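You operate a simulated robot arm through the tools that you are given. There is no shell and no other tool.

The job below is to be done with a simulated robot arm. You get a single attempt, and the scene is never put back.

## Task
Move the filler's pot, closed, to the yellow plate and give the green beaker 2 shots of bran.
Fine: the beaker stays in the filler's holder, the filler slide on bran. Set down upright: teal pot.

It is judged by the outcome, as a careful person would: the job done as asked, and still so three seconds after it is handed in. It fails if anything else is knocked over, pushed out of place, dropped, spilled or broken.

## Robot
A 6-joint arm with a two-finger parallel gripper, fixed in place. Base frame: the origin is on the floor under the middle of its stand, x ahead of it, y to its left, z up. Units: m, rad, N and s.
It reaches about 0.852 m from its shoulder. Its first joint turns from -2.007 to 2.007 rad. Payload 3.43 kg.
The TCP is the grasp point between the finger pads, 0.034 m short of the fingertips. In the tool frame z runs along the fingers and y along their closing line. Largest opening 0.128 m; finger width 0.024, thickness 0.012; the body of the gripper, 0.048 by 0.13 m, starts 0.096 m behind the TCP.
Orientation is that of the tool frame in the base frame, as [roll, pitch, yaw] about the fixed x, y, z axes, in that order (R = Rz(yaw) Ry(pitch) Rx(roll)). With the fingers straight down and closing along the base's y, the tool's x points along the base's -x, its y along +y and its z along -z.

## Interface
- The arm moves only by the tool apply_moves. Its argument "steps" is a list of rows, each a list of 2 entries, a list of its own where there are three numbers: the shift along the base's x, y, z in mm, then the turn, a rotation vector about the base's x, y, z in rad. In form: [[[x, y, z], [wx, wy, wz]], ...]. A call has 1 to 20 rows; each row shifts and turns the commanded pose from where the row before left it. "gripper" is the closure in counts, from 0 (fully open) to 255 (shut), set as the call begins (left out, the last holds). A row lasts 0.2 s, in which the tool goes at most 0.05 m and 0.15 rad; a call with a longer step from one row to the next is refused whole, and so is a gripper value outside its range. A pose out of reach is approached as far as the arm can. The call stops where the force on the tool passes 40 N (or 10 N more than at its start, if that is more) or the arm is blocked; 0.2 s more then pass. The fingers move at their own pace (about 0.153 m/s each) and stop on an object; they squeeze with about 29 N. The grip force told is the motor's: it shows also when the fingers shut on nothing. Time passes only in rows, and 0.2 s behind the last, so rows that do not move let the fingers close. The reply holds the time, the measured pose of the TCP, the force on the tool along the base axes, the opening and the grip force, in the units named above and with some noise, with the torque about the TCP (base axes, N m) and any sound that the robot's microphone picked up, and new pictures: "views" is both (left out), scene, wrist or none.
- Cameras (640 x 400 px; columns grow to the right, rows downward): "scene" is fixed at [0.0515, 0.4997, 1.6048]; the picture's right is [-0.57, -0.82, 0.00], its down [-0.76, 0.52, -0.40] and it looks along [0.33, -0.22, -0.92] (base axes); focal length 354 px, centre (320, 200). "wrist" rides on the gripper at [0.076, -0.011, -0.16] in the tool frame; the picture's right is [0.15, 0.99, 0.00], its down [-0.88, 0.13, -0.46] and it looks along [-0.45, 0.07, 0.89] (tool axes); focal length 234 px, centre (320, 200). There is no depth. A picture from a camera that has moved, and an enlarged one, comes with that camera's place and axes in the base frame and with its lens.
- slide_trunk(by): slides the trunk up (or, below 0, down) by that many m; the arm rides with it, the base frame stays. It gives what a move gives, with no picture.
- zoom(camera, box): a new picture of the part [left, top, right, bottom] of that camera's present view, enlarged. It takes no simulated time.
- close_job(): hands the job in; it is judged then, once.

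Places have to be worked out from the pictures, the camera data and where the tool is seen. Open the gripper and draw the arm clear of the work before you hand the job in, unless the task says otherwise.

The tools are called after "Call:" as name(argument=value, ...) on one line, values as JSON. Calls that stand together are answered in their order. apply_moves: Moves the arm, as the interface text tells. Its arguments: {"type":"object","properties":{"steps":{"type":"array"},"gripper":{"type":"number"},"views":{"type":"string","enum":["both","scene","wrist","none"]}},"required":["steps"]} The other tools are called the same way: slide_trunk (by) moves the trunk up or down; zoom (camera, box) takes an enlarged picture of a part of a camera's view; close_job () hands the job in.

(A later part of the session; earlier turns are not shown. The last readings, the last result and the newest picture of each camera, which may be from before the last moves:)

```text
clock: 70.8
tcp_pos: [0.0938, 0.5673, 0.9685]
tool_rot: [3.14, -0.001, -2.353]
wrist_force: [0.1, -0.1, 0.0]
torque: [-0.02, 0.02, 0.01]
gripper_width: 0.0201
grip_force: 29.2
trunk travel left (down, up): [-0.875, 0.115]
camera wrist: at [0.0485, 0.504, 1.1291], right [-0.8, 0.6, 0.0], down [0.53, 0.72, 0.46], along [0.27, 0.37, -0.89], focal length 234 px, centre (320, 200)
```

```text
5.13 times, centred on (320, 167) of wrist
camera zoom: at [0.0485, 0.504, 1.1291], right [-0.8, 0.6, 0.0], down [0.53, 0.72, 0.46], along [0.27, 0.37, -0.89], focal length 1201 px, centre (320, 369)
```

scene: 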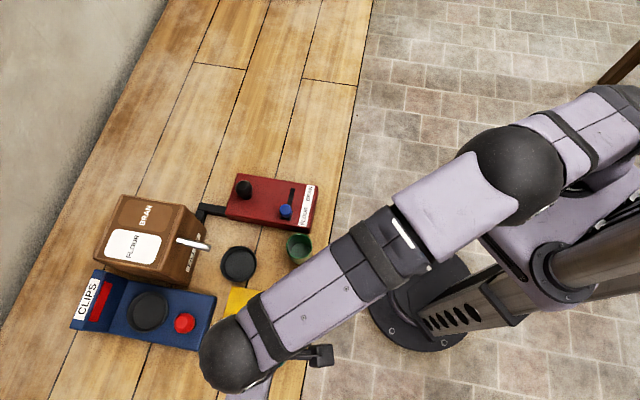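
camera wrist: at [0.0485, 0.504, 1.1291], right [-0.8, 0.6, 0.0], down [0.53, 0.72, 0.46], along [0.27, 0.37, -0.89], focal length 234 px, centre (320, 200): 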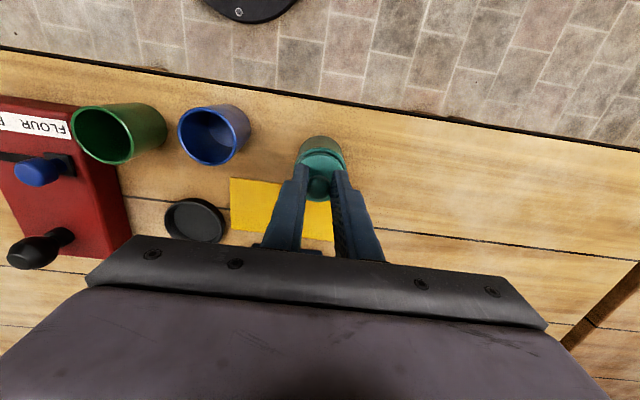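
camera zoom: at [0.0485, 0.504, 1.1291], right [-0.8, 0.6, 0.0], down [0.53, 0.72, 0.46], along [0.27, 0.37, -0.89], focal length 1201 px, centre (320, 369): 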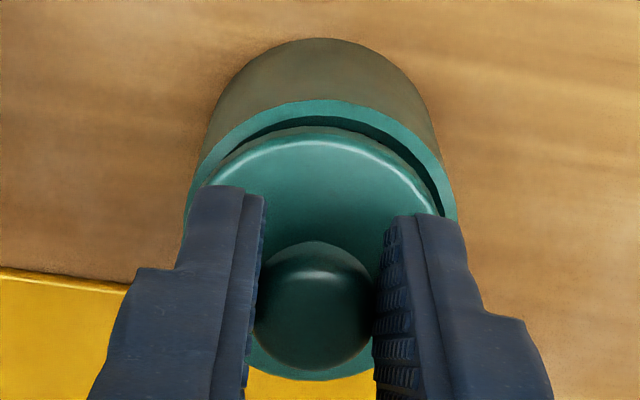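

The lid is now centred over the rim in both directions. I lower it in small steps until it touches.

Call:
apply_moves(steps=[[[0, 0, -1], [0, 0, 0]], [[0, 0, -1.5], [0, 0, 0]], [[0, 0, -1.5], [0, 0, 0]], [[0, 0, -1], [0, 0, 0]]], views="none")

Call:
apply_moves(steps=[[[0, 0, -1], [0, 0, 0]], [[0, 0, -0.5], [0, 0, 0]]], views="none")

Call:
apply_moves(steps=[[[0, 0, -1], [0, 0, 0]], [[0, 0, 0], [0, 0, 0]]], views="wrist")

```text
clock: 71.8
tcp_pos: [0.0932, 0.5664, 0.9639]
tool_rot: [3.141, 0.0, -2.355]
wrist_force: [0.5, 0.3, -1.0]
torque: [0.03, 0.01, -0.02]
gripper_width: 0.02
grip_force: 28.8
trunk travel left (down, up): [-0.875, 0.115]
```

```text
clock: 72.4
tcp_pos: [0.0956, 0.5653, 0.9638]
tool_rot: [3.141, -0.001, -2.353]
wrist_force: [0.0, -1.4, 0.0]
torque: [-0.01, -0.01, 0.0]
gripper_width: 0.0204
grip_force: 28.7
trunk travel left (down, up): [-0.875, 0.115]
```

```text
clock: 73.0
tcp_pos: [0.0956, 0.5662, 0.9624]
tool_rot: [-3.141, 0.002, -2.354]
wrist_force: [-0.4, -0.4, -0.3]
torque: [0.01, -0.01, 0.06]
gripper_width: 0.0202
grip_force: 28.8
trunk travel left (down, up): [-0.875, 0.115]
camera wrist: at [0.049, 0.5037, 1.1221], right [-0.8, 0.6, 0.0], down [0.53, 0.72, 0.46], along [0.27, 0.37, -0.89], focal length 234 px, centre (320, 200)
```

wrist: 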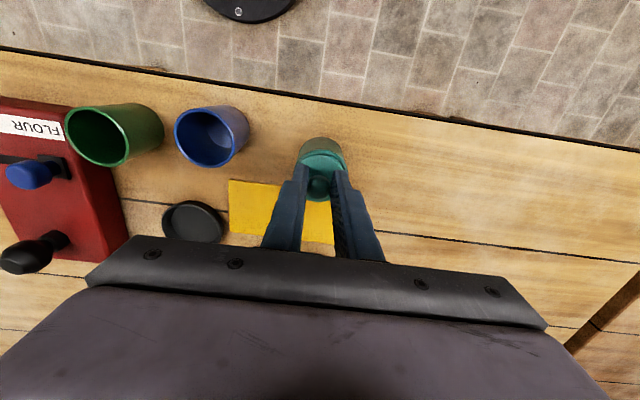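

There is no contact yet. I continue down in 1 mm steps and watch the force.

Call:
apply_moves(steps=[[[0, 0, -1], [0, 0, 0]], [[0, 0, 0], [0, 0, 0]]], views="none")

Call:
apply_moves(steps=[[[0, 0, -1], [0, 0, 0]], [[0, 0, 0], [0, 0, 0]]], views="none")

Call:
apply_moves(steps=[[[0, 0, -1], [0, 0, 0]], [[0, 0, 0], [0, 0, 0]]], views="wrist")

Call:
zoom(camera="wrist", box=[290, 128, 350, 206])

```text
clock: 73.6
tcp_pos: [0.0944, 0.5644, 0.9622]
tool_rot: [3.141, 0.001, -2.355]
wrist_force: [-1.2, -0.2, 2.0]
torque: [0.04, 0.03, -0.02]
gripper_width: 0.0203
grip_force: 28.8
trunk travel left (down, up): [-0.875, 0.115]
```

```text
clock: 74.2
tcp_pos: [0.0937, 0.5643, 0.9613]
tool_rot: [3.14, 0.002, -2.354]
wrist_force: [-0.7, -0.8, 8.2]
torque: [0.02, -0.02, 0.0]
gripper_width: 0.0202
grip_force: 28.5
trunk travel left (down, up): [-0.875, 0.115]
```

```text
clock: 74.8
tcp_pos: [0.0938, 0.5646, 0.9611]
tool_rot: [3.139, 0.003, -2.354]
wrist_force: [-1.5, 0.9, 17.8]
torque: [0.05, -0.01, 0.0]
gripper_width: 0.0202
grip_force: 28.8
trunk travel left (down, up): [-0.875, 0.115]
camera wrist: at [0.048, 0.5022, 1.1207], right [-0.8, 0.6, 0.0], down [0.53, 0.71, 0.46], along [0.27, 0.37, -0.89], focal length 234 px, centre (320, 200)
```

wrist: 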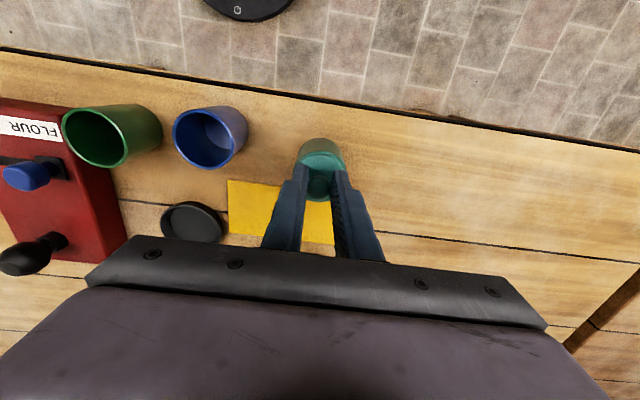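

```text
5.13 times, centred on (320, 167) of wrist
camera zoom: at [0.048, 0.5022, 1.1207], right [-0.8, 0.6, 0.0], down [0.53, 0.71, 0.46], along [0.27, 0.37, -0.89], focal length 1201 px, centre (320, 369)
```

zoom: 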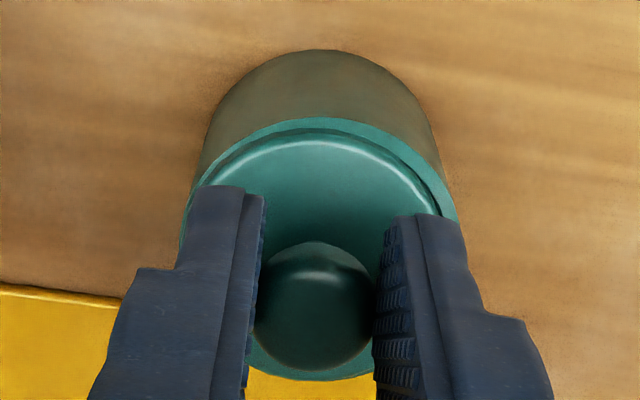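

Contact came at the expected height, and an even ring of rim shows around the lid. I ease the push off and open the fingers.

Call:
apply_moves(steps=[[[0, 0, 1], [0, 0, 0]], [[0, 0, 1], [0, 0, 0]], [[0, 0, 0], [0, 0, 0]]], views="none")

Call:
apply_moves(steps=[[[0, 0, 0], [0, 0, 0]], [[0, 0, 0], [0, 0, 0]], [[0, 0, 0], [0, 0, 0]]], gripper=150, views="wrist")

Call:
zoom(camera="wrist", box=[280, 118, 360, 218])

```text
clock: 75.6
tcp_pos: [0.0951, 0.5651, 0.9608]
tool_rot: [-3.141, 0.003, -2.354]
wrist_force: [0.0, 5.1, 11.9]
torque: [0.35, -0.16, 0.06]
gripper_width: 0.0201
grip_force: 29.0
trunk travel left (down, up): [-0.875, 0.115]
```

```text
clock: 76.4
tcp_pos: [0.0949, 0.5643, 0.9608]
tool_rot: [3.141, 0.0, -2.357]
wrist_force: [-0.4, -0.6, -0.2]
torque: [-0.06, 0.0, -0.02]
gripper_width: 0.0529
grip_force: 0.0
trunk travel left (down, up): [-0.875, 0.115]
heard: snap
camera wrist: at [0.0483, 0.5031, 1.1204], right [-0.8, 0.6, 0.0], down [0.53, 0.72, 0.46], along [0.27, 0.37, -0.89], focal length 234 px, centre (320, 200)
```

wrist: 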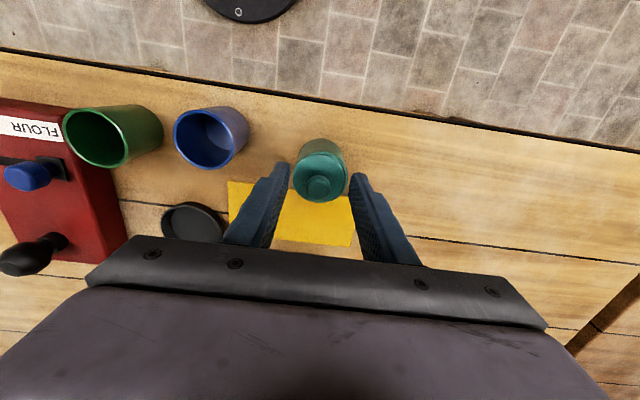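

```text
4.00 times, centred on (320, 168) of wrist
camera zoom: at [0.0483, 0.5031, 1.1204], right [-0.8, 0.6, 0.0], down [0.53, 0.72, 0.46], along [0.27, 0.37, -0.89], focal length 937 px, centre (320, 328)
```

zoom: 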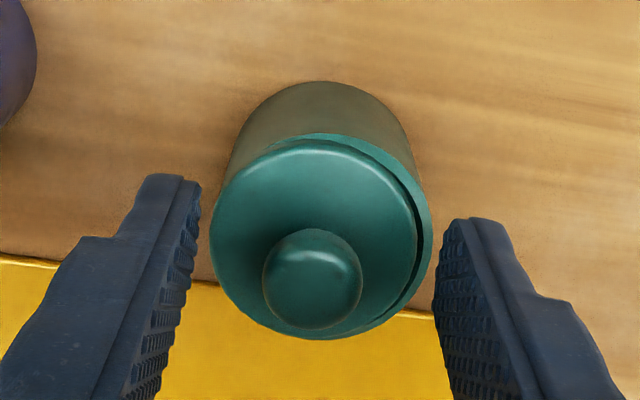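

I heard a "snap". The lid looks shifted about a millimetre to one side, so I look closer to judge whether it is seated.

Call:
zoom(camera="wrist", box=[285, 130, 355, 206])

Call:
zoom(camera="scene", box=[230, 310, 330, 400])

```text
5.26 times, centred on (320, 168) of wrist
camera zoom: at [0.0483, 0.5031, 1.1204], right [-0.8, 0.6, 0.0], down [0.53, 0.72, 0.46], along [0.27, 0.37, -0.89], focal length 1232 px, centre (320, 368)
```

zoom: 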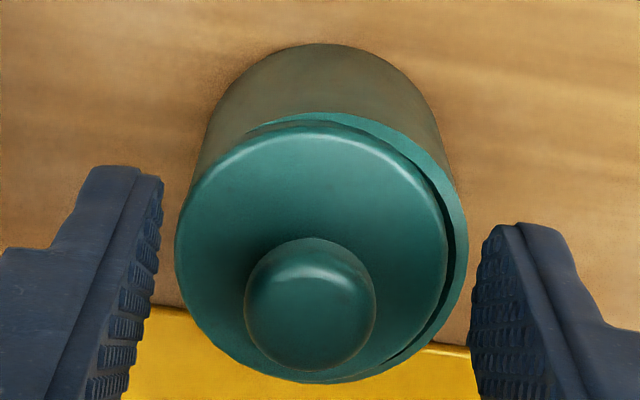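

```text
4.44 times, centred on (280, 355) of scene
camera zoom: at [0.0515, 0.4997, 1.6048], right [-0.57, -0.82, 0.0], down [-0.76, 0.52, -0.4], along [0.33, -0.22, -0.92], focal length 1572 px, centre (498, -489)
```

zoom: 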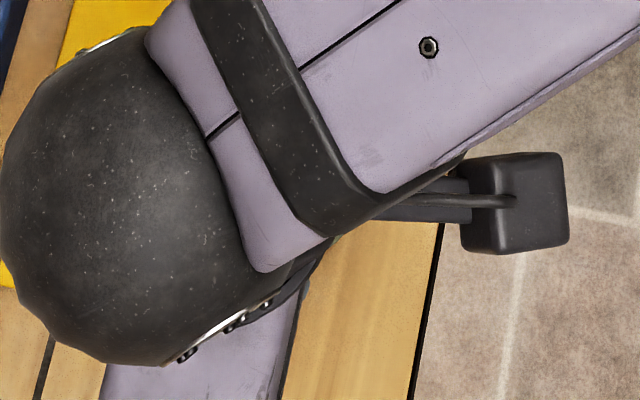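

I raise the hand straight up to look at the lid from a different height and judge whether it sits level.

Call:
apply_moves(steps=[[[0, 0, 5], [0, 0, 0]], [[0, 0, 10], [0, 0, 0]], [[0, 0, 15], [0, 0, 0]], [[0, 0, 15], [0, 0, 0]], [[0, 0, 10], [0, 0, 0]]], views="both")

Call:
zoom(camera="wrist", box=[285, 110, 355, 190])

```text
clock: 77.6
tcp_pos: [0.0949, 0.5636, 1.0169]
tool_rot: [3.141, 0.001, -2.354]
wrist_force: [-0.1, 0.0, 0.7]
torque: [0.02, -0.03, 0.0]
gripper_width: 0.0527
grip_force: 0.1
trunk travel left (down, up): [-0.875, 0.115]
camera wrist: at [0.0482, 0.5028, 1.1768], right [-0.8, 0.6, 0.0], down [0.53, 0.72, 0.46], along [0.27, 0.37, -0.89], focal length 234 px, centre (320, 200)
```

scene: 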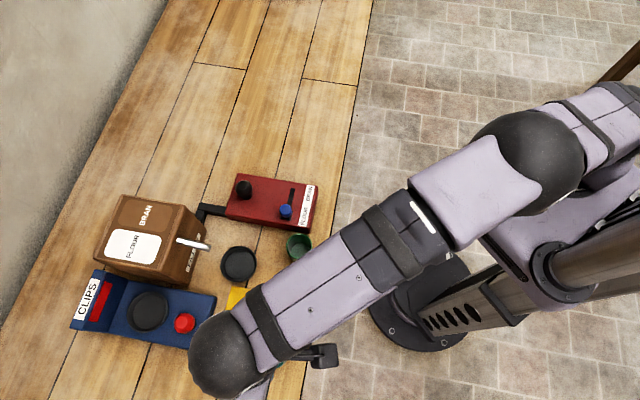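
wrist: 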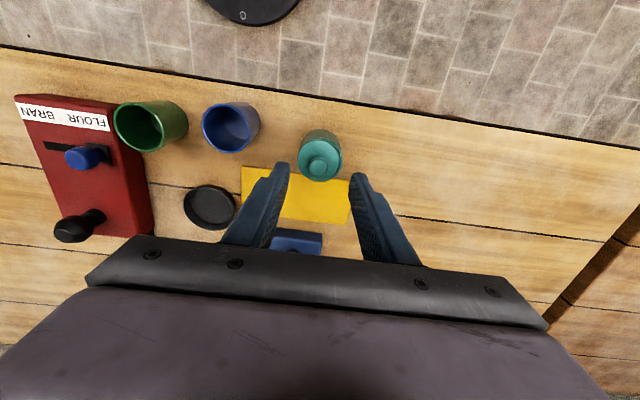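

```text
5.00 times, centred on (320, 150) of wrist
camera zoom: at [0.0482, 0.5028, 1.1768], right [-0.8, 0.6, 0.0], down [0.53, 0.72, 0.46], along [0.27, 0.37, -0.89], focal length 1171 px, centre (320, 450)
```

zoom: 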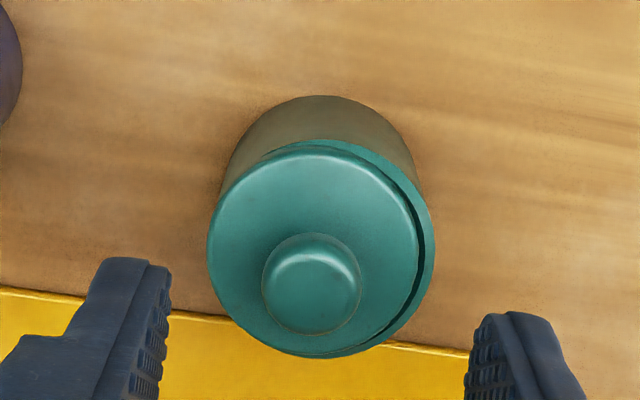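

The lid lies level, but about 2 mm to the side of the pot's axis. I go back down with the hand centred on the pot and close on the knob to nudge the lid to the middle.

Call:
apply_moves(steps=[[[-1.1, 0.8, -5], [0, 0, 0]], [[0, 0, -12], [0, 0, 0]], [[0, 0, -15], [0, 0, 0]], [[0, 0, -12], [0, 0, 0]], [[0, 0, -6], [0, 0, 0]], [[0, 0, -3], [0, 0, 0]], [[0, 0, 0], [0, 0, 0]]], views="wrist")

Call:
zoom(camera="wrist", box=[280, 125, 360, 215])

```text
clock: 79.2
tcp_pos: [0.0926, 0.5663, 0.9635]
tool_rot: [-3.141, 0.001, -2.354]
wrist_force: [-0.2, -0.3, -0.4]
torque: [0.01, 0.02, 0.03]
gripper_width: 0.0524
grip_force: 0.1
trunk travel left (down, up): [-0.875, 0.115]
camera wrist: at [0.0472, 0.5039, 1.1231], right [-0.8, 0.6, 0.0], down [0.53, 0.72, 0.46], along [0.27, 0.37, -0.89], focal length 234 px, centre (320, 200)
```

wrist: 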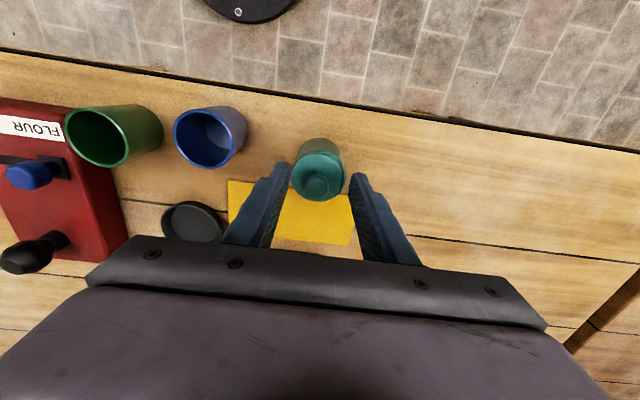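

```text
4.44 times, centred on (320, 170) of wrist
camera zoom: at [0.0472, 0.5039, 1.1231], right [-0.8, 0.6, 0.0], down [0.53, 0.72, 0.46], along [0.27, 0.37, -0.89], focal length 1041 px, centre (320, 333)
```

zoom: 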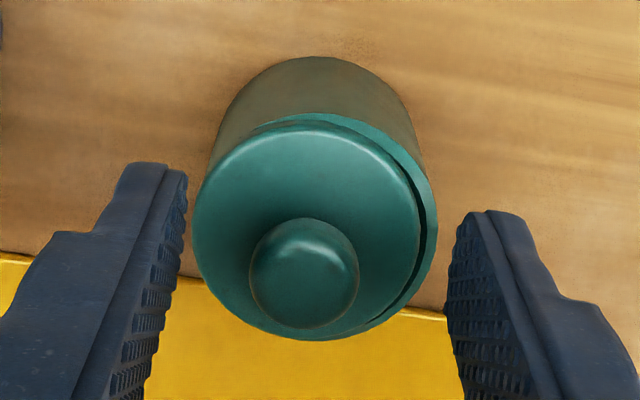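

Closing here should shift the knob about 2 mm toward the pot's axis, which is what is needed. I lower 2 mm and close.

Call:
apply_moves(steps=[[[0, 0, -2], [0, 0, 0]], [[0, 0, 0], [0, 0, 0]]], views="none")

Call:
apply_moves(steps=[[[0, 0, 0], [0, 0, 0]], [[0, 0, 0], [0, 0, 0]], [[0, 0, 0], [0, 0, 0]]], gripper=255, views="wrist")

Call:
zoom(camera="wrist", box=[280, 125, 360, 215])

```text
clock: 79.8
tcp_pos: [0.0926, 0.5654, 0.9624]
tool_rot: [-3.141, 0.001, -2.353]
wrist_force: [-0.3, -0.4, -0.1]
torque: [0.0, -0.04, -0.01]
gripper_width: 0.0528
grip_force: 0.1
trunk travel left (down, up): [-0.875, 0.115]
```

```text
clock: 80.6
tcp_pos: [0.0929, 0.5653, 0.9622]
tool_rot: [3.14, -0.002, -2.353]
wrist_force: [-0.3, -0.3, 0.2]
torque: [0.0, 0.01, 0.0]
gripper_width: 0.0203
grip_force: 28.5
trunk travel left (down, up): [-0.875, 0.115]
heard: snap
camera wrist: at [0.0473, 0.5039, 1.1214], right [-0.8, 0.6, 0.0], down [0.53, 0.72, 0.46], along [0.27, 0.37, -0.89], focal length 234 px, centre (320, 200)
```

wrist: 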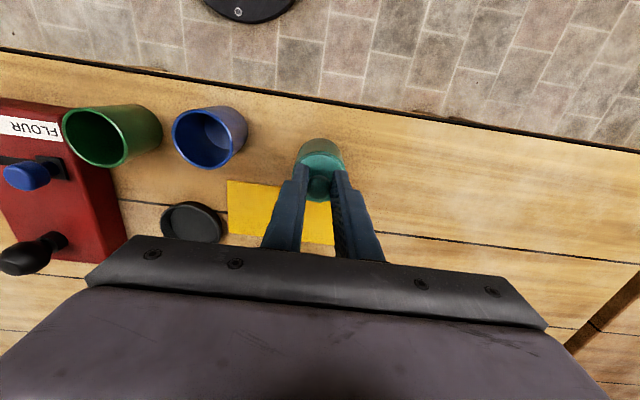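

```text
4.44 times, centred on (320, 170) of wrist
camera zoom: at [0.0473, 0.5039, 1.1214], right [-0.8, 0.6, 0.0], down [0.53, 0.72, 0.46], along [0.27, 0.37, -0.89], focal length 1041 px, centre (320, 333)
```

zoom: 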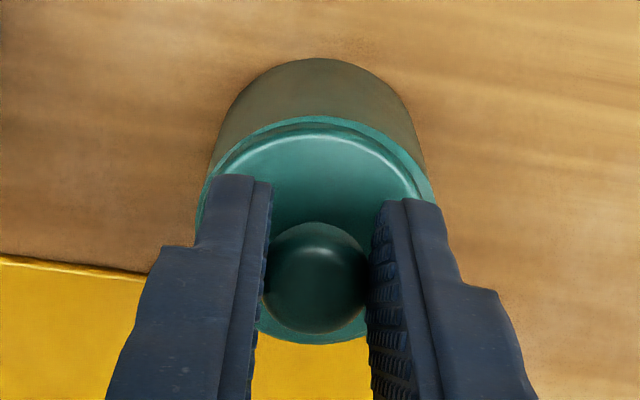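

The lid is now centred with an even rim showing, and there is no side force. I open gently and check that it stays.

Call:
apply_moves(steps=[[[0, 0, 0], [0, 0, 0]], [[0, 0, 0], [0, 0, 0]], [[0, 0, 0], [0, 0, 0]]], gripper=170, views="wrist")

Call:
zoom(camera="wrist", box=[280, 125, 360, 215])

```text
clock: 81.4
tcp_pos: [0.0935, 0.5665, 0.9616]
tool_rot: [3.142, -0.001, -2.354]
wrist_force: [-0.7, -0.9, 0.6]
torque: [-0.03, 0.02, 0.02]
gripper_width: 0.0424
grip_force: 0.1
trunk travel left (down, up): [-0.875, 0.115]
heard: snap
camera wrist: at [0.0474, 0.5038, 1.1214], right [-0.8, 0.6, 0.0], down [0.53, 0.72, 0.46], along [0.27, 0.37, -0.89], focal length 234 px, centre (320, 200)
```

wrist: 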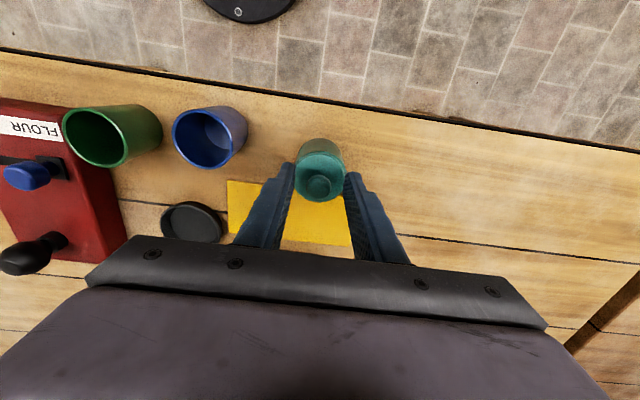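

```text
4.44 times, centred on (320, 170) of wrist
camera zoom: at [0.0474, 0.5038, 1.1214], right [-0.8, 0.6, 0.0], down [0.53, 0.72, 0.46], along [0.27, 0.37, -0.89], focal length 1041 px, centre (320, 333)
```

zoom: 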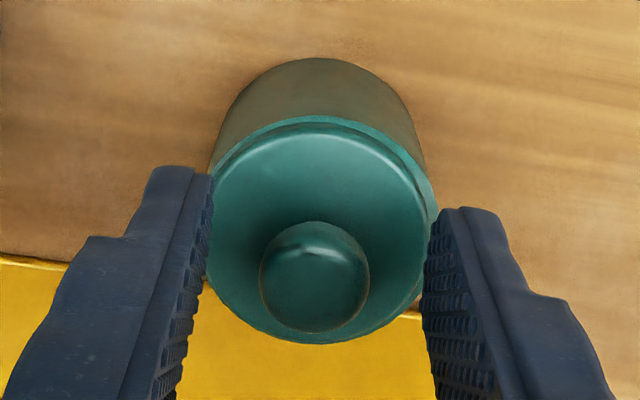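

The lid now sits centred and stays put; the snaps seem to be its latch. I raise the hand over the knob, open wider, and take the closed pot by its sides.

Call:
apply_moves(steps=[[[0, 0, 5], [0, 0, 0]], [[0, 0, 10], [0, 0, 0]], [[0, 0, 15], [0, 0, 0]], [[0, 0, 15], [0, 0, 0]], [[0, 0, 5], [0, 0, 0]]], views="none")

Call:
apply_moves(steps=[[[0, 0, 0], [0, 0, 0]], [[0, 0, 0], [0, 0, 0]]], gripper=80, views="wrist")

Call:
zoom(camera="wrist", box=[285, 110, 355, 190])

```text
clock: 82.6
tcp_pos: [0.0936, 0.5679, 1.0125]
tool_rot: [-3.14, -0.002, -2.353]
wrist_force: [0.5, 0.5, 0.1]
torque: [0.01, -0.01, 0.0]
gripper_width: 0.0427
grip_force: 0.2
trunk travel left (down, up): [-0.875, 0.115]
```

```text
clock: 83.2
tcp_pos: [0.0931, 0.5666, 1.0121]
tool_rot: [-3.14, -0.001, -2.356]
wrist_force: [-0.4, 0.1, -0.2]
torque: [-0.03, -0.03, 0.01]
gripper_width: 0.0878
grip_force: 0.1
trunk travel left (down, up): [-0.875, 0.115]
camera wrist: at [0.0478, 0.5044, 1.1713], right [-0.8, 0.6, 0.0], down [0.53, 0.72, 0.46], along [0.27, 0.37, -0.89], focal length 234 px, centre (320, 200)
```

wrist: 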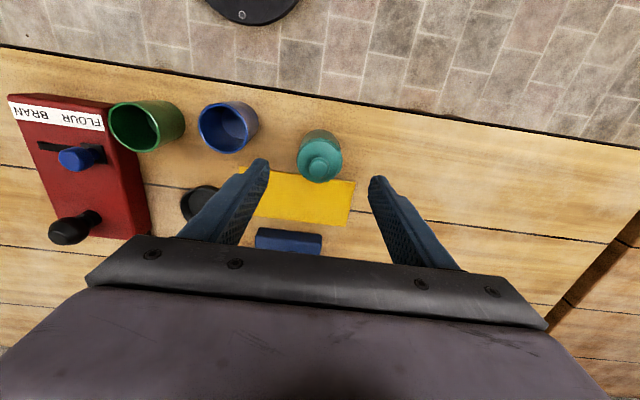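

```text
5.00 times, centred on (320, 150) of wrist
camera zoom: at [0.0478, 0.5044, 1.1713], right [-0.8, 0.6, 0.0], down [0.53, 0.72, 0.46], along [0.27, 0.37, -0.89], focal length 1171 px, centre (320, 450)
```

zoom: 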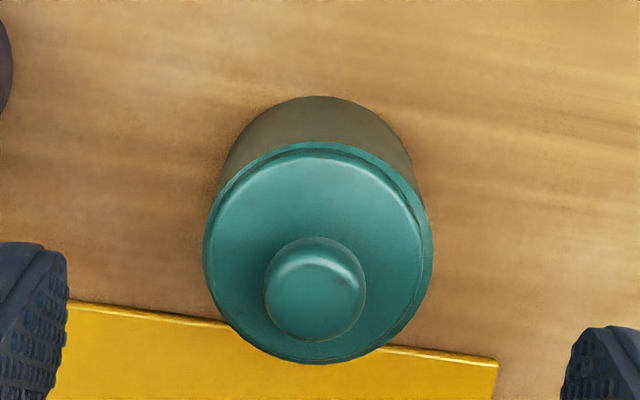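

The lid is centred. I descend around the pot, with the tips stopping about 15 mm above the table.

Call:
apply_moves(steps=[[[0, 0, -10], [0, 0, 0]], [[0.5, 1, -20], [0, 0, 0]], [[0, 0, -22], [0, 0, 0]], [[0, 0, -22], [0, 0, 0]], [[0, 0, -18], [0, 0, 0]], [[0, 0, -11], [0, 0, 0]], [[0, 0, -5], [0, 0, 0]], [[0, 0, 0], [0, 0, 0]]], views="wrist")

Call:
apply_moves(steps=[[[0, 0, 0], [0, 0, 0]], [[0, 0, 0], [0, 0, 0]], [[0, 0, 0], [0, 0, 0]], [[0, 0, 0], [0, 0, 0]]], gripper=255, views="wrist")

Call:
zoom(camera="wrist", box=[270, 125, 370, 235])

```text
clock: 85.0
tcp_pos: [0.0928, 0.5682, 0.9032]
tool_rot: [-3.14, 0.0, -2.355]
wrist_force: [0.3, -0.6, 0.2]
torque: [0.0, -0.03, 0.01]
gripper_width: 0.0879
grip_force: 0.2
trunk travel left (down, up): [-0.875, 0.115]
camera wrist: at [0.0477, 0.506, 1.064], right [-0.8, 0.6, 0.0], down [0.53, 0.72, 0.46], along [0.27, 0.37, -0.89], focal length 234 px, centre (320, 200)
```

wrist: 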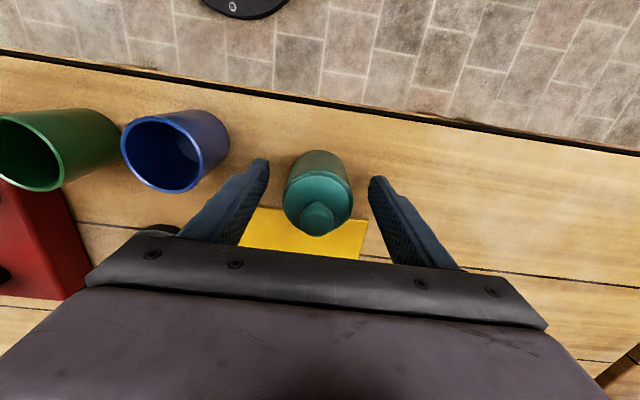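

```text
clock: 86.0
tcp_pos: [0.0943, 0.5677, 0.9044]
tool_rot: [-3.141, 0.001, -2.355]
wrist_force: [1.3, -1.9, 0.0]
torque: [0.0, -0.09, -0.02]
gripper_width: 0.0536
grip_force: 28.9
trunk travel left (down, up): [-0.875, 0.115]
camera wrist: at [0.0478, 0.5059, 1.0641], right [-0.8, 0.6, 0.0], down [0.53, 0.72, 0.46], along [0.27, 0.37, -0.89], focal length 234 px, centre (320, 200)
```

wrist: 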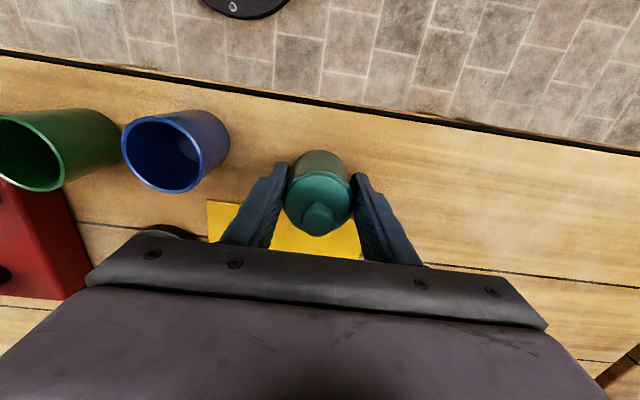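

```text
3.64 times, centred on (320, 180) of wrist
camera zoom: at [0.0478, 0.5059, 1.0641], right [-0.8, 0.6, 0.0], down [0.53, 0.72, 0.46], along [0.27, 0.37, -0.89], focal length 852 px, centre (320, 273)
```

zoom: 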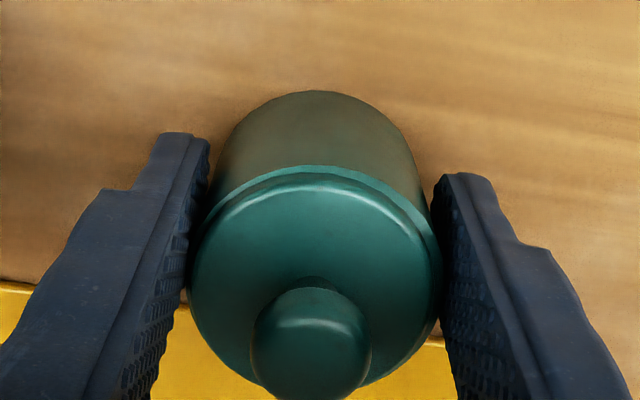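

The closed pot is held. I lift it gently 35 mm and check it.

Call:
apply_moves(steps=[[[0, 0, 1], [0, 0, 0]], [[0, 0, 2], [0, 0, 0]], [[0, 0, 3], [0, 0, 0]], [[0, 0, 3], [0, 0, 0]], [[0, 0, 4], [0, 0, 0]], [[0, 0, 4], [0, 0, 0]], [[0, 0, 4], [0, 0, 0]], [[0, 0, 4], [0, 0, 0]], [[0, 0, 3], [0, 0, 0]], [[0, 0, 3], [0, 0, 0]], [[0, 0, 2], [0, 0, 0]], [[0, 0, 1], [0, 0, 0]]], views="both")

Call:
zoom(camera="wrist", box=[270, 125, 370, 235])

```text
clock: 88.6
tcp_pos: [0.0947, 0.5677, 0.9353]
tool_rot: [-3.141, 0.0, -2.356]
wrist_force: [-1.3, -1.2, -5.6]
torque: [0.01, 0.01, -0.01]
gripper_width: 0.0536
grip_force: 29.2
trunk travel left (down, up): [-0.875, 0.115]
camera wrist: at [0.0477, 0.5056, 1.0967], right [-0.8, 0.6, 0.0], down [0.53, 0.72, 0.46], along [0.27, 0.37, -0.89], focal length 234 px, centre (320, 200)
```

scene: 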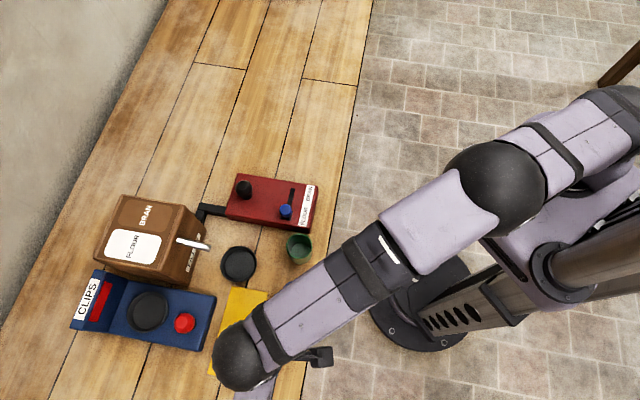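
wrist: 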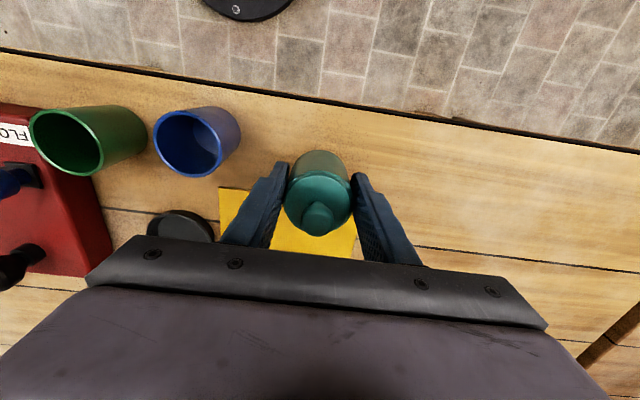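

```text
3.64 times, centred on (320, 180) of wrist
camera zoom: at [0.0477, 0.5056, 1.0967], right [-0.8, 0.6, 0.0], down [0.53, 0.72, 0.46], along [0.27, 0.37, -0.89], focal length 852 px, centre (320, 273)
```

zoom: 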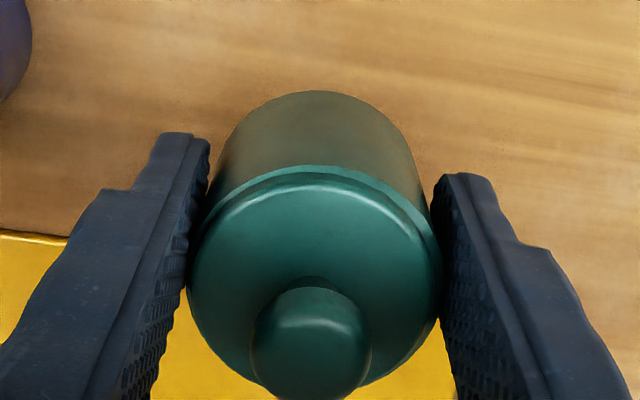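

The closed pot is steady in the grip, about 3 cm above the table. I carry it gently over the near end of the yellow plate, where the lid used to lie.

Call:
apply_moves(steps=[[[1, 0.1, 0.5], [0, 0, 0]], [[3, 0.2, 0.5], [0, 0, 0]], [[5, 0.35, 1], [0, 0, 0]], [[7, 0.5, 1], [0, 0, 0]], [[9, 0.6, 1], [0, 0, 0]], [[10, 0.7, 1], [0, 0, 0]], [[10, 0.7, 0], [0, 0, 0]], [[10, 0.7, 0], [0, 0, 0]], [[10, 0.7, 0], [0, 0, 0]], [[10, 0.7, 0], [0, 0, 0]], [[9, 0.6, 0], [0, 0, 0]], [[7, 0.5, 0], [0, 0, 0]], [[5, 0.35, 0], [0, 0, 0]], [[4, 0.3, 0], [0, 0, 0]], [[2.5, 0.2, 0], [0, 0, 0]], [[1.3, 0.1, 0], [0, 0, 0]], [[0.5, 0.1, 0], [0, 0, 0]], [[0, 0, 0], [0, 0, 0]]], views="both")

```text
clock: 92.4
tcp_pos: [0.1985, 0.5749, 0.9416]
tool_rot: [3.141, 0.001, -2.355]
wrist_force: [0.3, 0.6, -5.3]
torque: [0.01, 0.05, -0.01]
gripper_width: 0.0536
grip_force: 28.2
trunk travel left (down, up): [-0.875, 0.115]
camera wrist: at [0.1524, 0.5132, 1.1011], right [-0.8, 0.6, 0.0], down [0.53, 0.72, 0.46], along [0.27, 0.37, -0.89], focal length 234 px, centre (320, 200)
```

scene: 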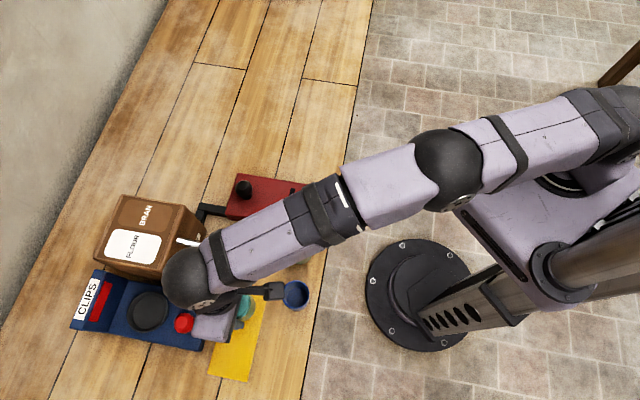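
wrist: 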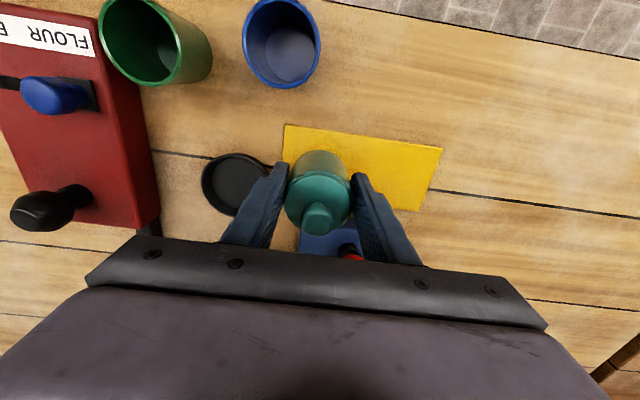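

The pot is over the plate. I shift it about 6 mm farther from the plate's end and lower it to just above the surface.

Call:
apply_moves(steps=[[[-1, 1, -1], [0, 0, 0]], [[-1.5, 1.5, -2], [0, 0, 0]], [[-1, 1, -3], [0, 0, 0]], [[-0.5, 0.5, -4], [0, 0, 0]], [[0, 0, -4], [0, 0, 0]], [[0, 0, -4], [0, 0, 0]], [[0, 0, -4], [0, 0, 0]], [[0, 0, -3], [0, 0, 0]], [[0, 0, -2], [0, 0, 0]], [[0, 0, -1], [0, 0, 0]]], views="wrist")

Call:
apply_moves(steps=[[[0, 0, -1], [0, 0, 0]], [[0, 0, -1], [0, 0, 0]]], views="none")

```text
clock: 94.6
tcp_pos: [0.1948, 0.5783, 0.9141]
tool_rot: [-3.14, 0.0, -2.354]
wrist_force: [-0.2, -0.4, -5.5]
torque: [-0.03, 0.04, 0.03]
gripper_width: 0.0538
grip_force: 29.1
trunk travel left (down, up): [-0.875, 0.115]
camera wrist: at [0.1485, 0.5173, 1.0743], right [-0.8, 0.6, 0.0], down [0.53, 0.72, 0.46], along [0.27, 0.37, -0.89], focal length 234 px, centre (320, 200)
```

wrist: 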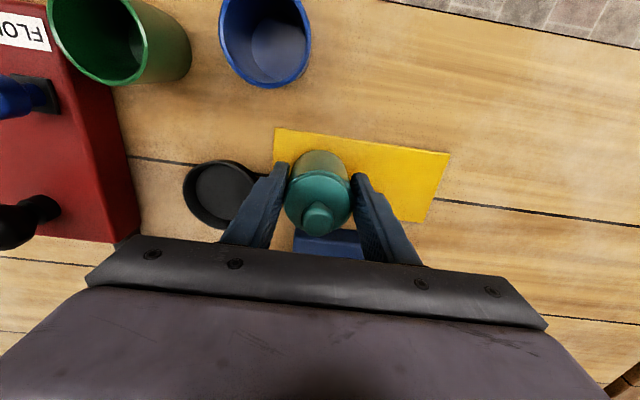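

```text
clock: 95.2
tcp_pos: [0.1943, 0.5782, 0.9128]
tool_rot: [3.142, -0.001, -2.354]
wrist_force: [0.8, 0.4, -5.5]
torque: [-0.02, 0.03, -0.03]
gripper_width: 0.0537
grip_force: 29.0
trunk travel left (down, up): [-0.875, 0.115]
```

The load is still on the fingers. I continue in 1 mm steps until the pot touches the plate.

Call:
apply_moves(steps=[[[0, 0, -1], [0, 0, 0]], [[0, 0, -1], [0, 0, 0]]], views="none")

Call:
apply_moves(steps=[[[0, 0, -1], [0, 0, 0]], [[0, 0, 0], [0, 0, 0]]], views="none")

Call:
apply_moves(steps=[[[0, 0, -1], [0, 0, 0]], [[0, 0, 0], [0, 0, 0]]], views="none")

```text
clock: 95.8
tcp_pos: [0.1936, 0.5785, 0.9093]
tool_rot: [-3.141, 0.0, -2.355]
wrist_force: [0.2, 0.8, -4.8]
torque: [-0.04, 0.02, 0.02]
gripper_width: 0.0534
grip_force: 28.7
trunk travel left (down, up): [-0.875, 0.115]
```

```text
clock: 96.4
tcp_pos: [0.1936, 0.5777, 0.9097]
tool_rot: [-3.141, 0.002, -2.355]
wrist_force: [1.8, 0.3, -0.9]
torque: [-0.07, -0.03, 0.01]
gripper_width: 0.0533
grip_force: 28.9
trunk travel left (down, up): [-0.875, 0.115]
```

```text
clock: 97.0
tcp_pos: [0.1944, 0.5786, 0.9102]
tool_rot: [3.14, 0.002, -2.354]
wrist_force: [0.6, -0.6, 6.2]
torque: [-0.27, 0.0, -0.03]
gripper_width: 0.0537
grip_force: 29.1
trunk travel left (down, up): [-0.875, 0.115]
```

The pot rests on the plate. I ease off half a millimetre and open the fingers part way.

Call:
apply_moves(steps=[[[0, 0, 0.7], [0, 0, 0]], [[0, 0, 0], [0, 0, 0]]], views="none")

Call:
apply_moves(steps=[[[0, 0, 0], [0, 0, 0]], [[0, 0, 0], [0, 0, 0]], [[0, 0, 0], [0, 0, 0]]], gripper=100, views="both")

Call:
zoom(camera="wrist", box=[260, 115, 380, 240])

```text
clock: 97.6
tcp_pos: [0.1932, 0.5787, 0.9107]
tool_rot: [3.141, 0.003, -2.354]
wrist_force: [1.1, 0.7, 4.6]
torque: [-0.19, -0.09, 0.03]
gripper_width: 0.0538
grip_force: 29.1
trunk travel left (down, up): [-0.875, 0.115]
```

```text
clock: 98.4
tcp_pos: [0.1933, 0.5787, 0.9098]
tool_rot: [-3.141, 0.0, -2.353]
wrist_force: [-0.3, -0.7, -0.6]
torque: [0.02, -0.02, 0.04]
gripper_width: 0.078
grip_force: 0.1
trunk travel left (down, up): [-0.875, 0.115]
camera wrist: at [0.1479, 0.5166, 1.0692], right [-0.8, 0.6, 0.0], down [0.53, 0.72, 0.46], along [0.27, 0.37, -0.89], focal length 234 px, centre (320, 200)
```

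scene: 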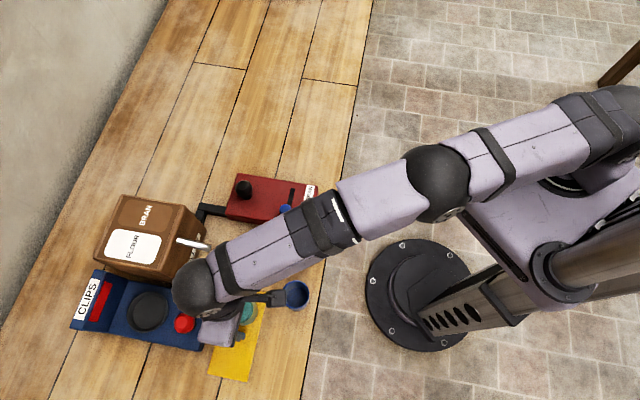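
wrist: 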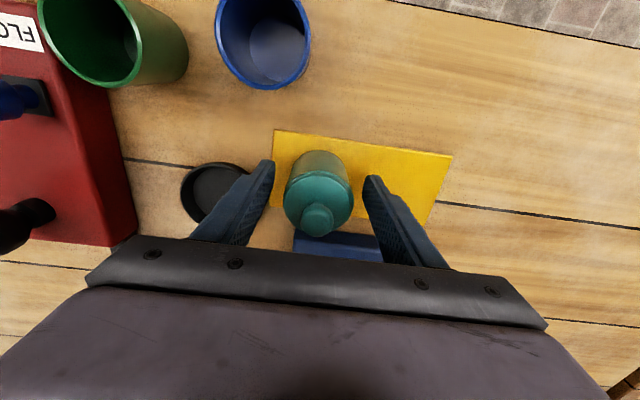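

```text
3.20 times, centred on (320, 178) of wrist
camera zoom: at [0.1479, 0.5166, 1.0692], right [-0.8, 0.6, 0.0], down [0.53, 0.72, 0.46], along [0.27, 0.37, -0.89], focal length 749 px, centre (320, 272)
```

zoom: 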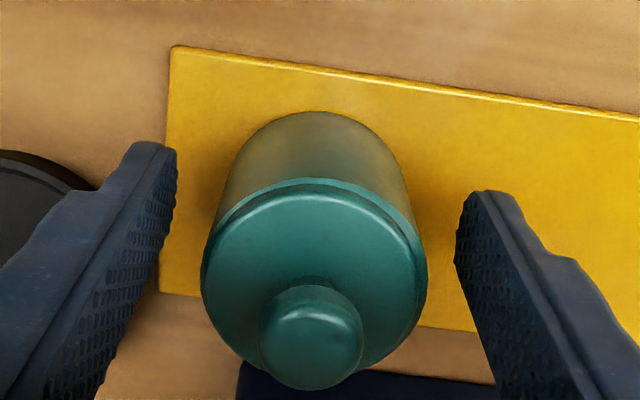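

The closed pot stands on the yellow plate. I raise the hand straight up and go over to the green beaker.

Call:
apply_moves(steps=[[[0, 0, 8], [0, 0, 0]], [[0, 0, 15], [0, 0, 0]], [[0, 0, 20], [0, 0, 0]], [[0, 0, 25], [0, 0, 0]], [[0, 0, 25], [0, 0, 0]], [[5, -15, 15], [0, 0, 0]], [[6, -22, 0], [0, 0, 0]], [[7, -25, 0], [0, 0, 0]], [[8, -28, 0], [0, 0, 0]], [[8, -28, 0], [0, 0, 0]], [[6, -22, 0], [0, 0, 0]], [[4, -13, 0], [0, 0, 0]], [[0, -4, 0], [0, 0, 0]], [[0, 0, 0], [0, 0, 0]]], gripper=100, views="both")

```text
clock: 101.4
tcp_pos: [0.236, 0.4228, 1.0164]
tool_rot: [-3.142, -0.001, -2.353]
wrist_force: [0.4, 0.8, -0.1]
torque: [-0.01, -0.01, -0.05]
gripper_width: 0.0779
grip_force: 0.1
trunk travel left (down, up): [-0.875, 0.115]
camera wrist: at [0.1916, 0.3604, 1.177], right [-0.8, 0.6, 0.0], down [0.53, 0.72, 0.46], along [0.27, 0.37, -0.89], focal length 234 px, centre (320, 200)
```

scene: 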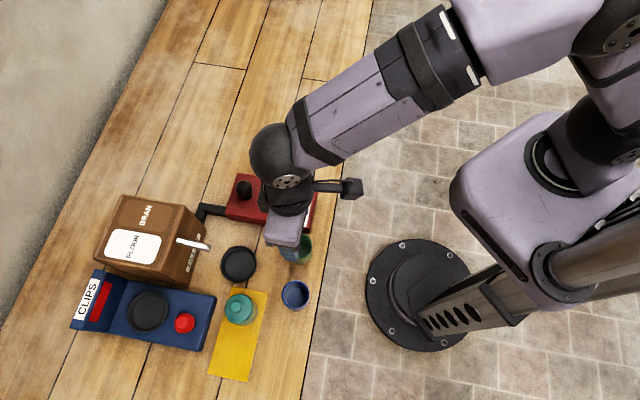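
wrist: 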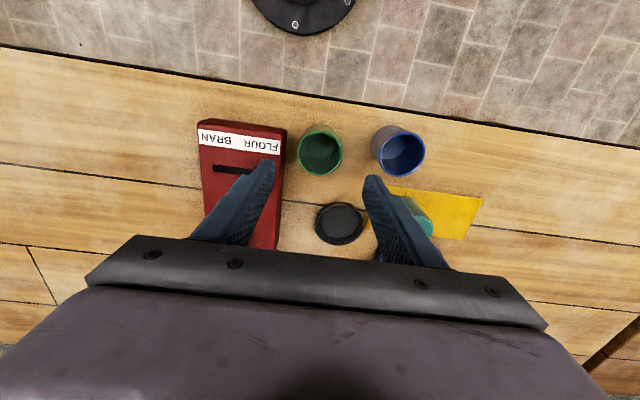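

Call:
zoom(camera="wrist", box=[270, 105, 430, 255])

Call:
zoom(camera="scene", box=[190, 270, 290, 390])

Call:
zoom(camera="wrist", box=[190, 110, 360, 210])

```text
2.67 times, centred on (350, 180) of wrist
camera zoom: at [0.1916, 0.3604, 1.177], right [-0.8, 0.6, 0.0], down [0.53, 0.72, 0.46], along [0.27, 0.37, -0.89], focal length 624 px, centre (240, 253)
```

zoom: 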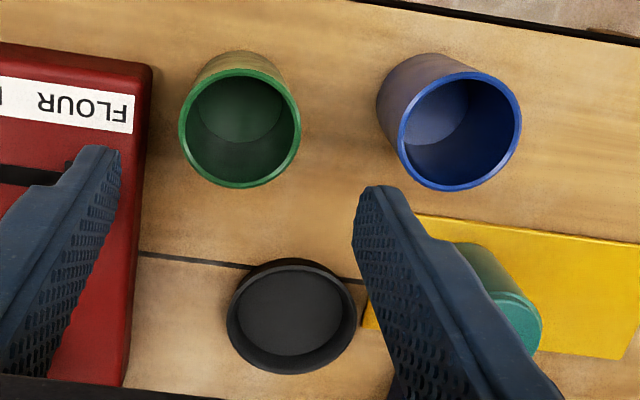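

```text
3.33 times, centred on (240, 330) of scene
camera zoom: at [0.0515, 0.4997, 1.6048], right [-0.57, -0.82, 0.0], down [-0.76, 0.52, -0.4], along [0.33, -0.22, -0.92], focal length 1179 px, centre (587, -233)
```

zoom: 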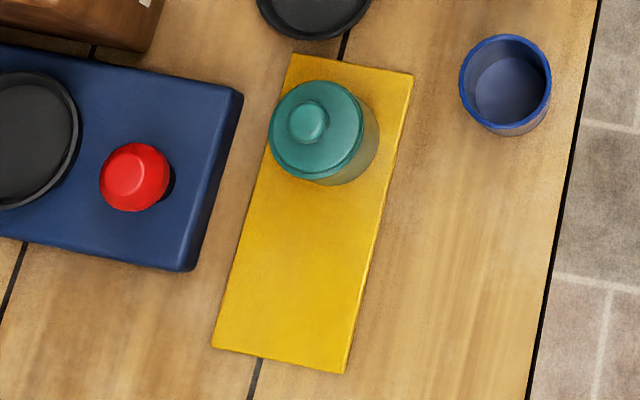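

```text
3.76 times, centred on (275, 160) of wrist
camera zoom: at [0.1916, 0.3604, 1.177], right [-0.8, 0.6, 0.0], down [0.53, 0.72, 0.46], along [0.27, 0.37, -0.89], focal length 882 px, centre (489, 351)
```

zoom: 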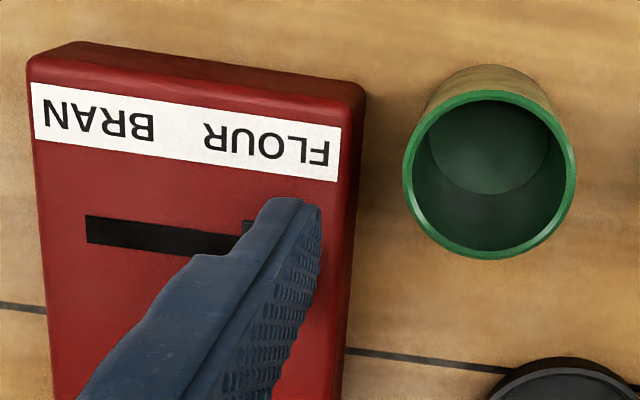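

The pot is closed and upright on the plate. The red panel sits close to the beaker's side, so I turn the hand back 45° to close along base y; that clears the panel here and the spout later.

Call:
apply_moves(steps=[[[0, 0, 0], [0, 0, -0.131]], [[0, 0, 0], [0, 0, -0.131]], [[0, 0, 0], [0, 0, -0.131]], [[0, 0, 0], [0, 0, -0.131]], [[0, 0, 0], [0, 0, -0.131]], [[0, 0, 0], [0, 0, -0.131]], [[0, 0, 0], [0, 0, 0]]], views="wrist")

Call:
zoom(camera="wrist", box=[250, 100, 390, 210])

```text
clock: 103.0
tcp_pos: [0.2388, 0.4208, 1.0181]
tool_rot: [3.141, 0.0, 3.141]
wrist_force: [-1.3, 0.3, 0.3]
torque: [-0.03, -0.01, 0.0]
gripper_width: 0.0778
grip_force: 0.2
trunk travel left (down, up): [-0.875, 0.115]
camera wrist: at [0.1622, 0.4102, 1.1776], right [-0.14, 0.99, 0.0], down [0.88, 0.13, 0.46], along [0.45, 0.07, -0.89], focal length 234 px, centre (320, 200)
```

wrist: 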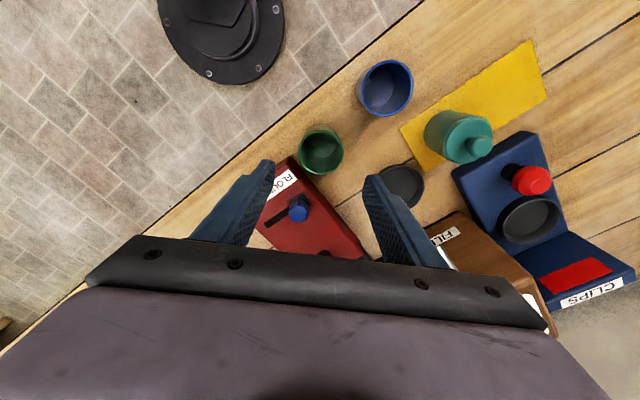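

```text
3.64 times, centred on (320, 155) of wrist
camera zoom: at [0.1622, 0.4102, 1.1776], right [-0.14, 0.99, 0.0], down [0.88, 0.13, 0.46], along [0.45, 0.07, -0.89], focal length 852 px, centre (320, 364)
```

zoom: 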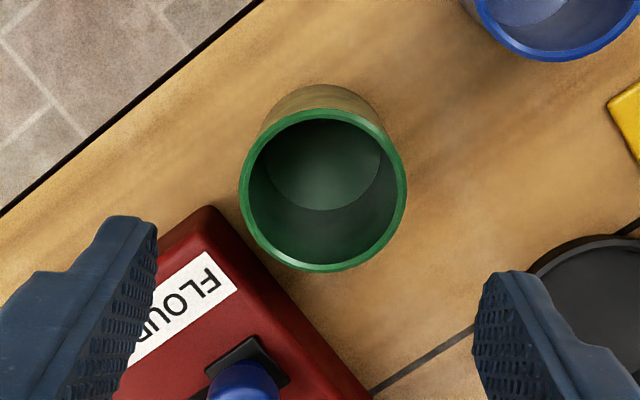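

The beaker is at (0.235, 0.422). I shift slightly, keeping the fingers clear of the panel's corner, and descend around it.

Call:
apply_moves(steps=[[[-3, 0.4, -10], [0, 0, 0]], [[-3.5, 0.4, -18], [0, 0, 0]], [[0, 0, -20], [0, 0, 0]], [[0, 0, -18], [0, 0, 0]], [[0, 0, 0], [0, 0, 0]]], gripper=100, views="wrist")

Call:
zoom(camera="wrist", box=[230, 110, 410, 240])

```text
clock: 104.2
tcp_pos: [0.2312, 0.4216, 0.9518]
tool_rot: [3.141, 0.001, 3.141]
wrist_force: [0.2, -0.1, 0.4]
torque: [0.01, -0.01, 0.02]
gripper_width: 0.0779
grip_force: 0.1
trunk travel left (down, up): [-0.875, 0.115]
camera wrist: at [0.155, 0.41, 1.1111], right [-0.15, 0.99, 0.0], down [0.88, 0.13, 0.46], along [0.45, 0.07, -0.89], focal length 234 px, centre (320, 200)
```

wrist: 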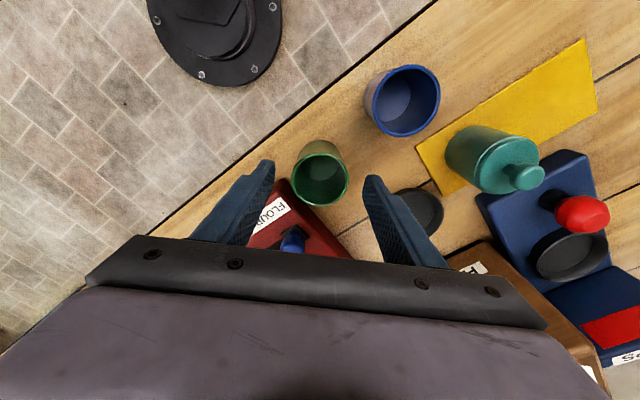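

```text
3.08 times, centred on (320, 175) of wrist
camera zoom: at [0.155, 0.41, 1.1111], right [-0.15, 0.99, 0.0], down [0.88, 0.13, 0.46], along [0.45, 0.07, -0.89], focal length 720 px, centre (320, 277)
```

zoom: 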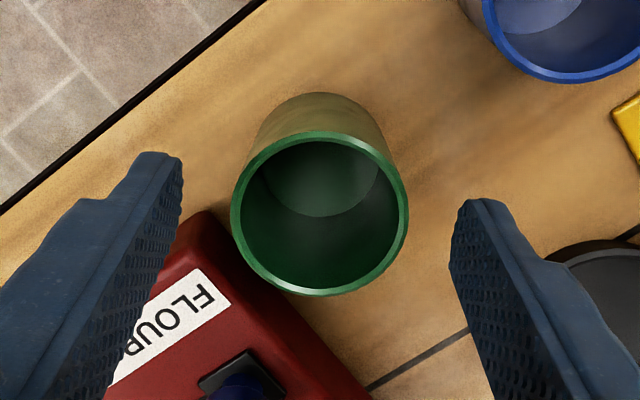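

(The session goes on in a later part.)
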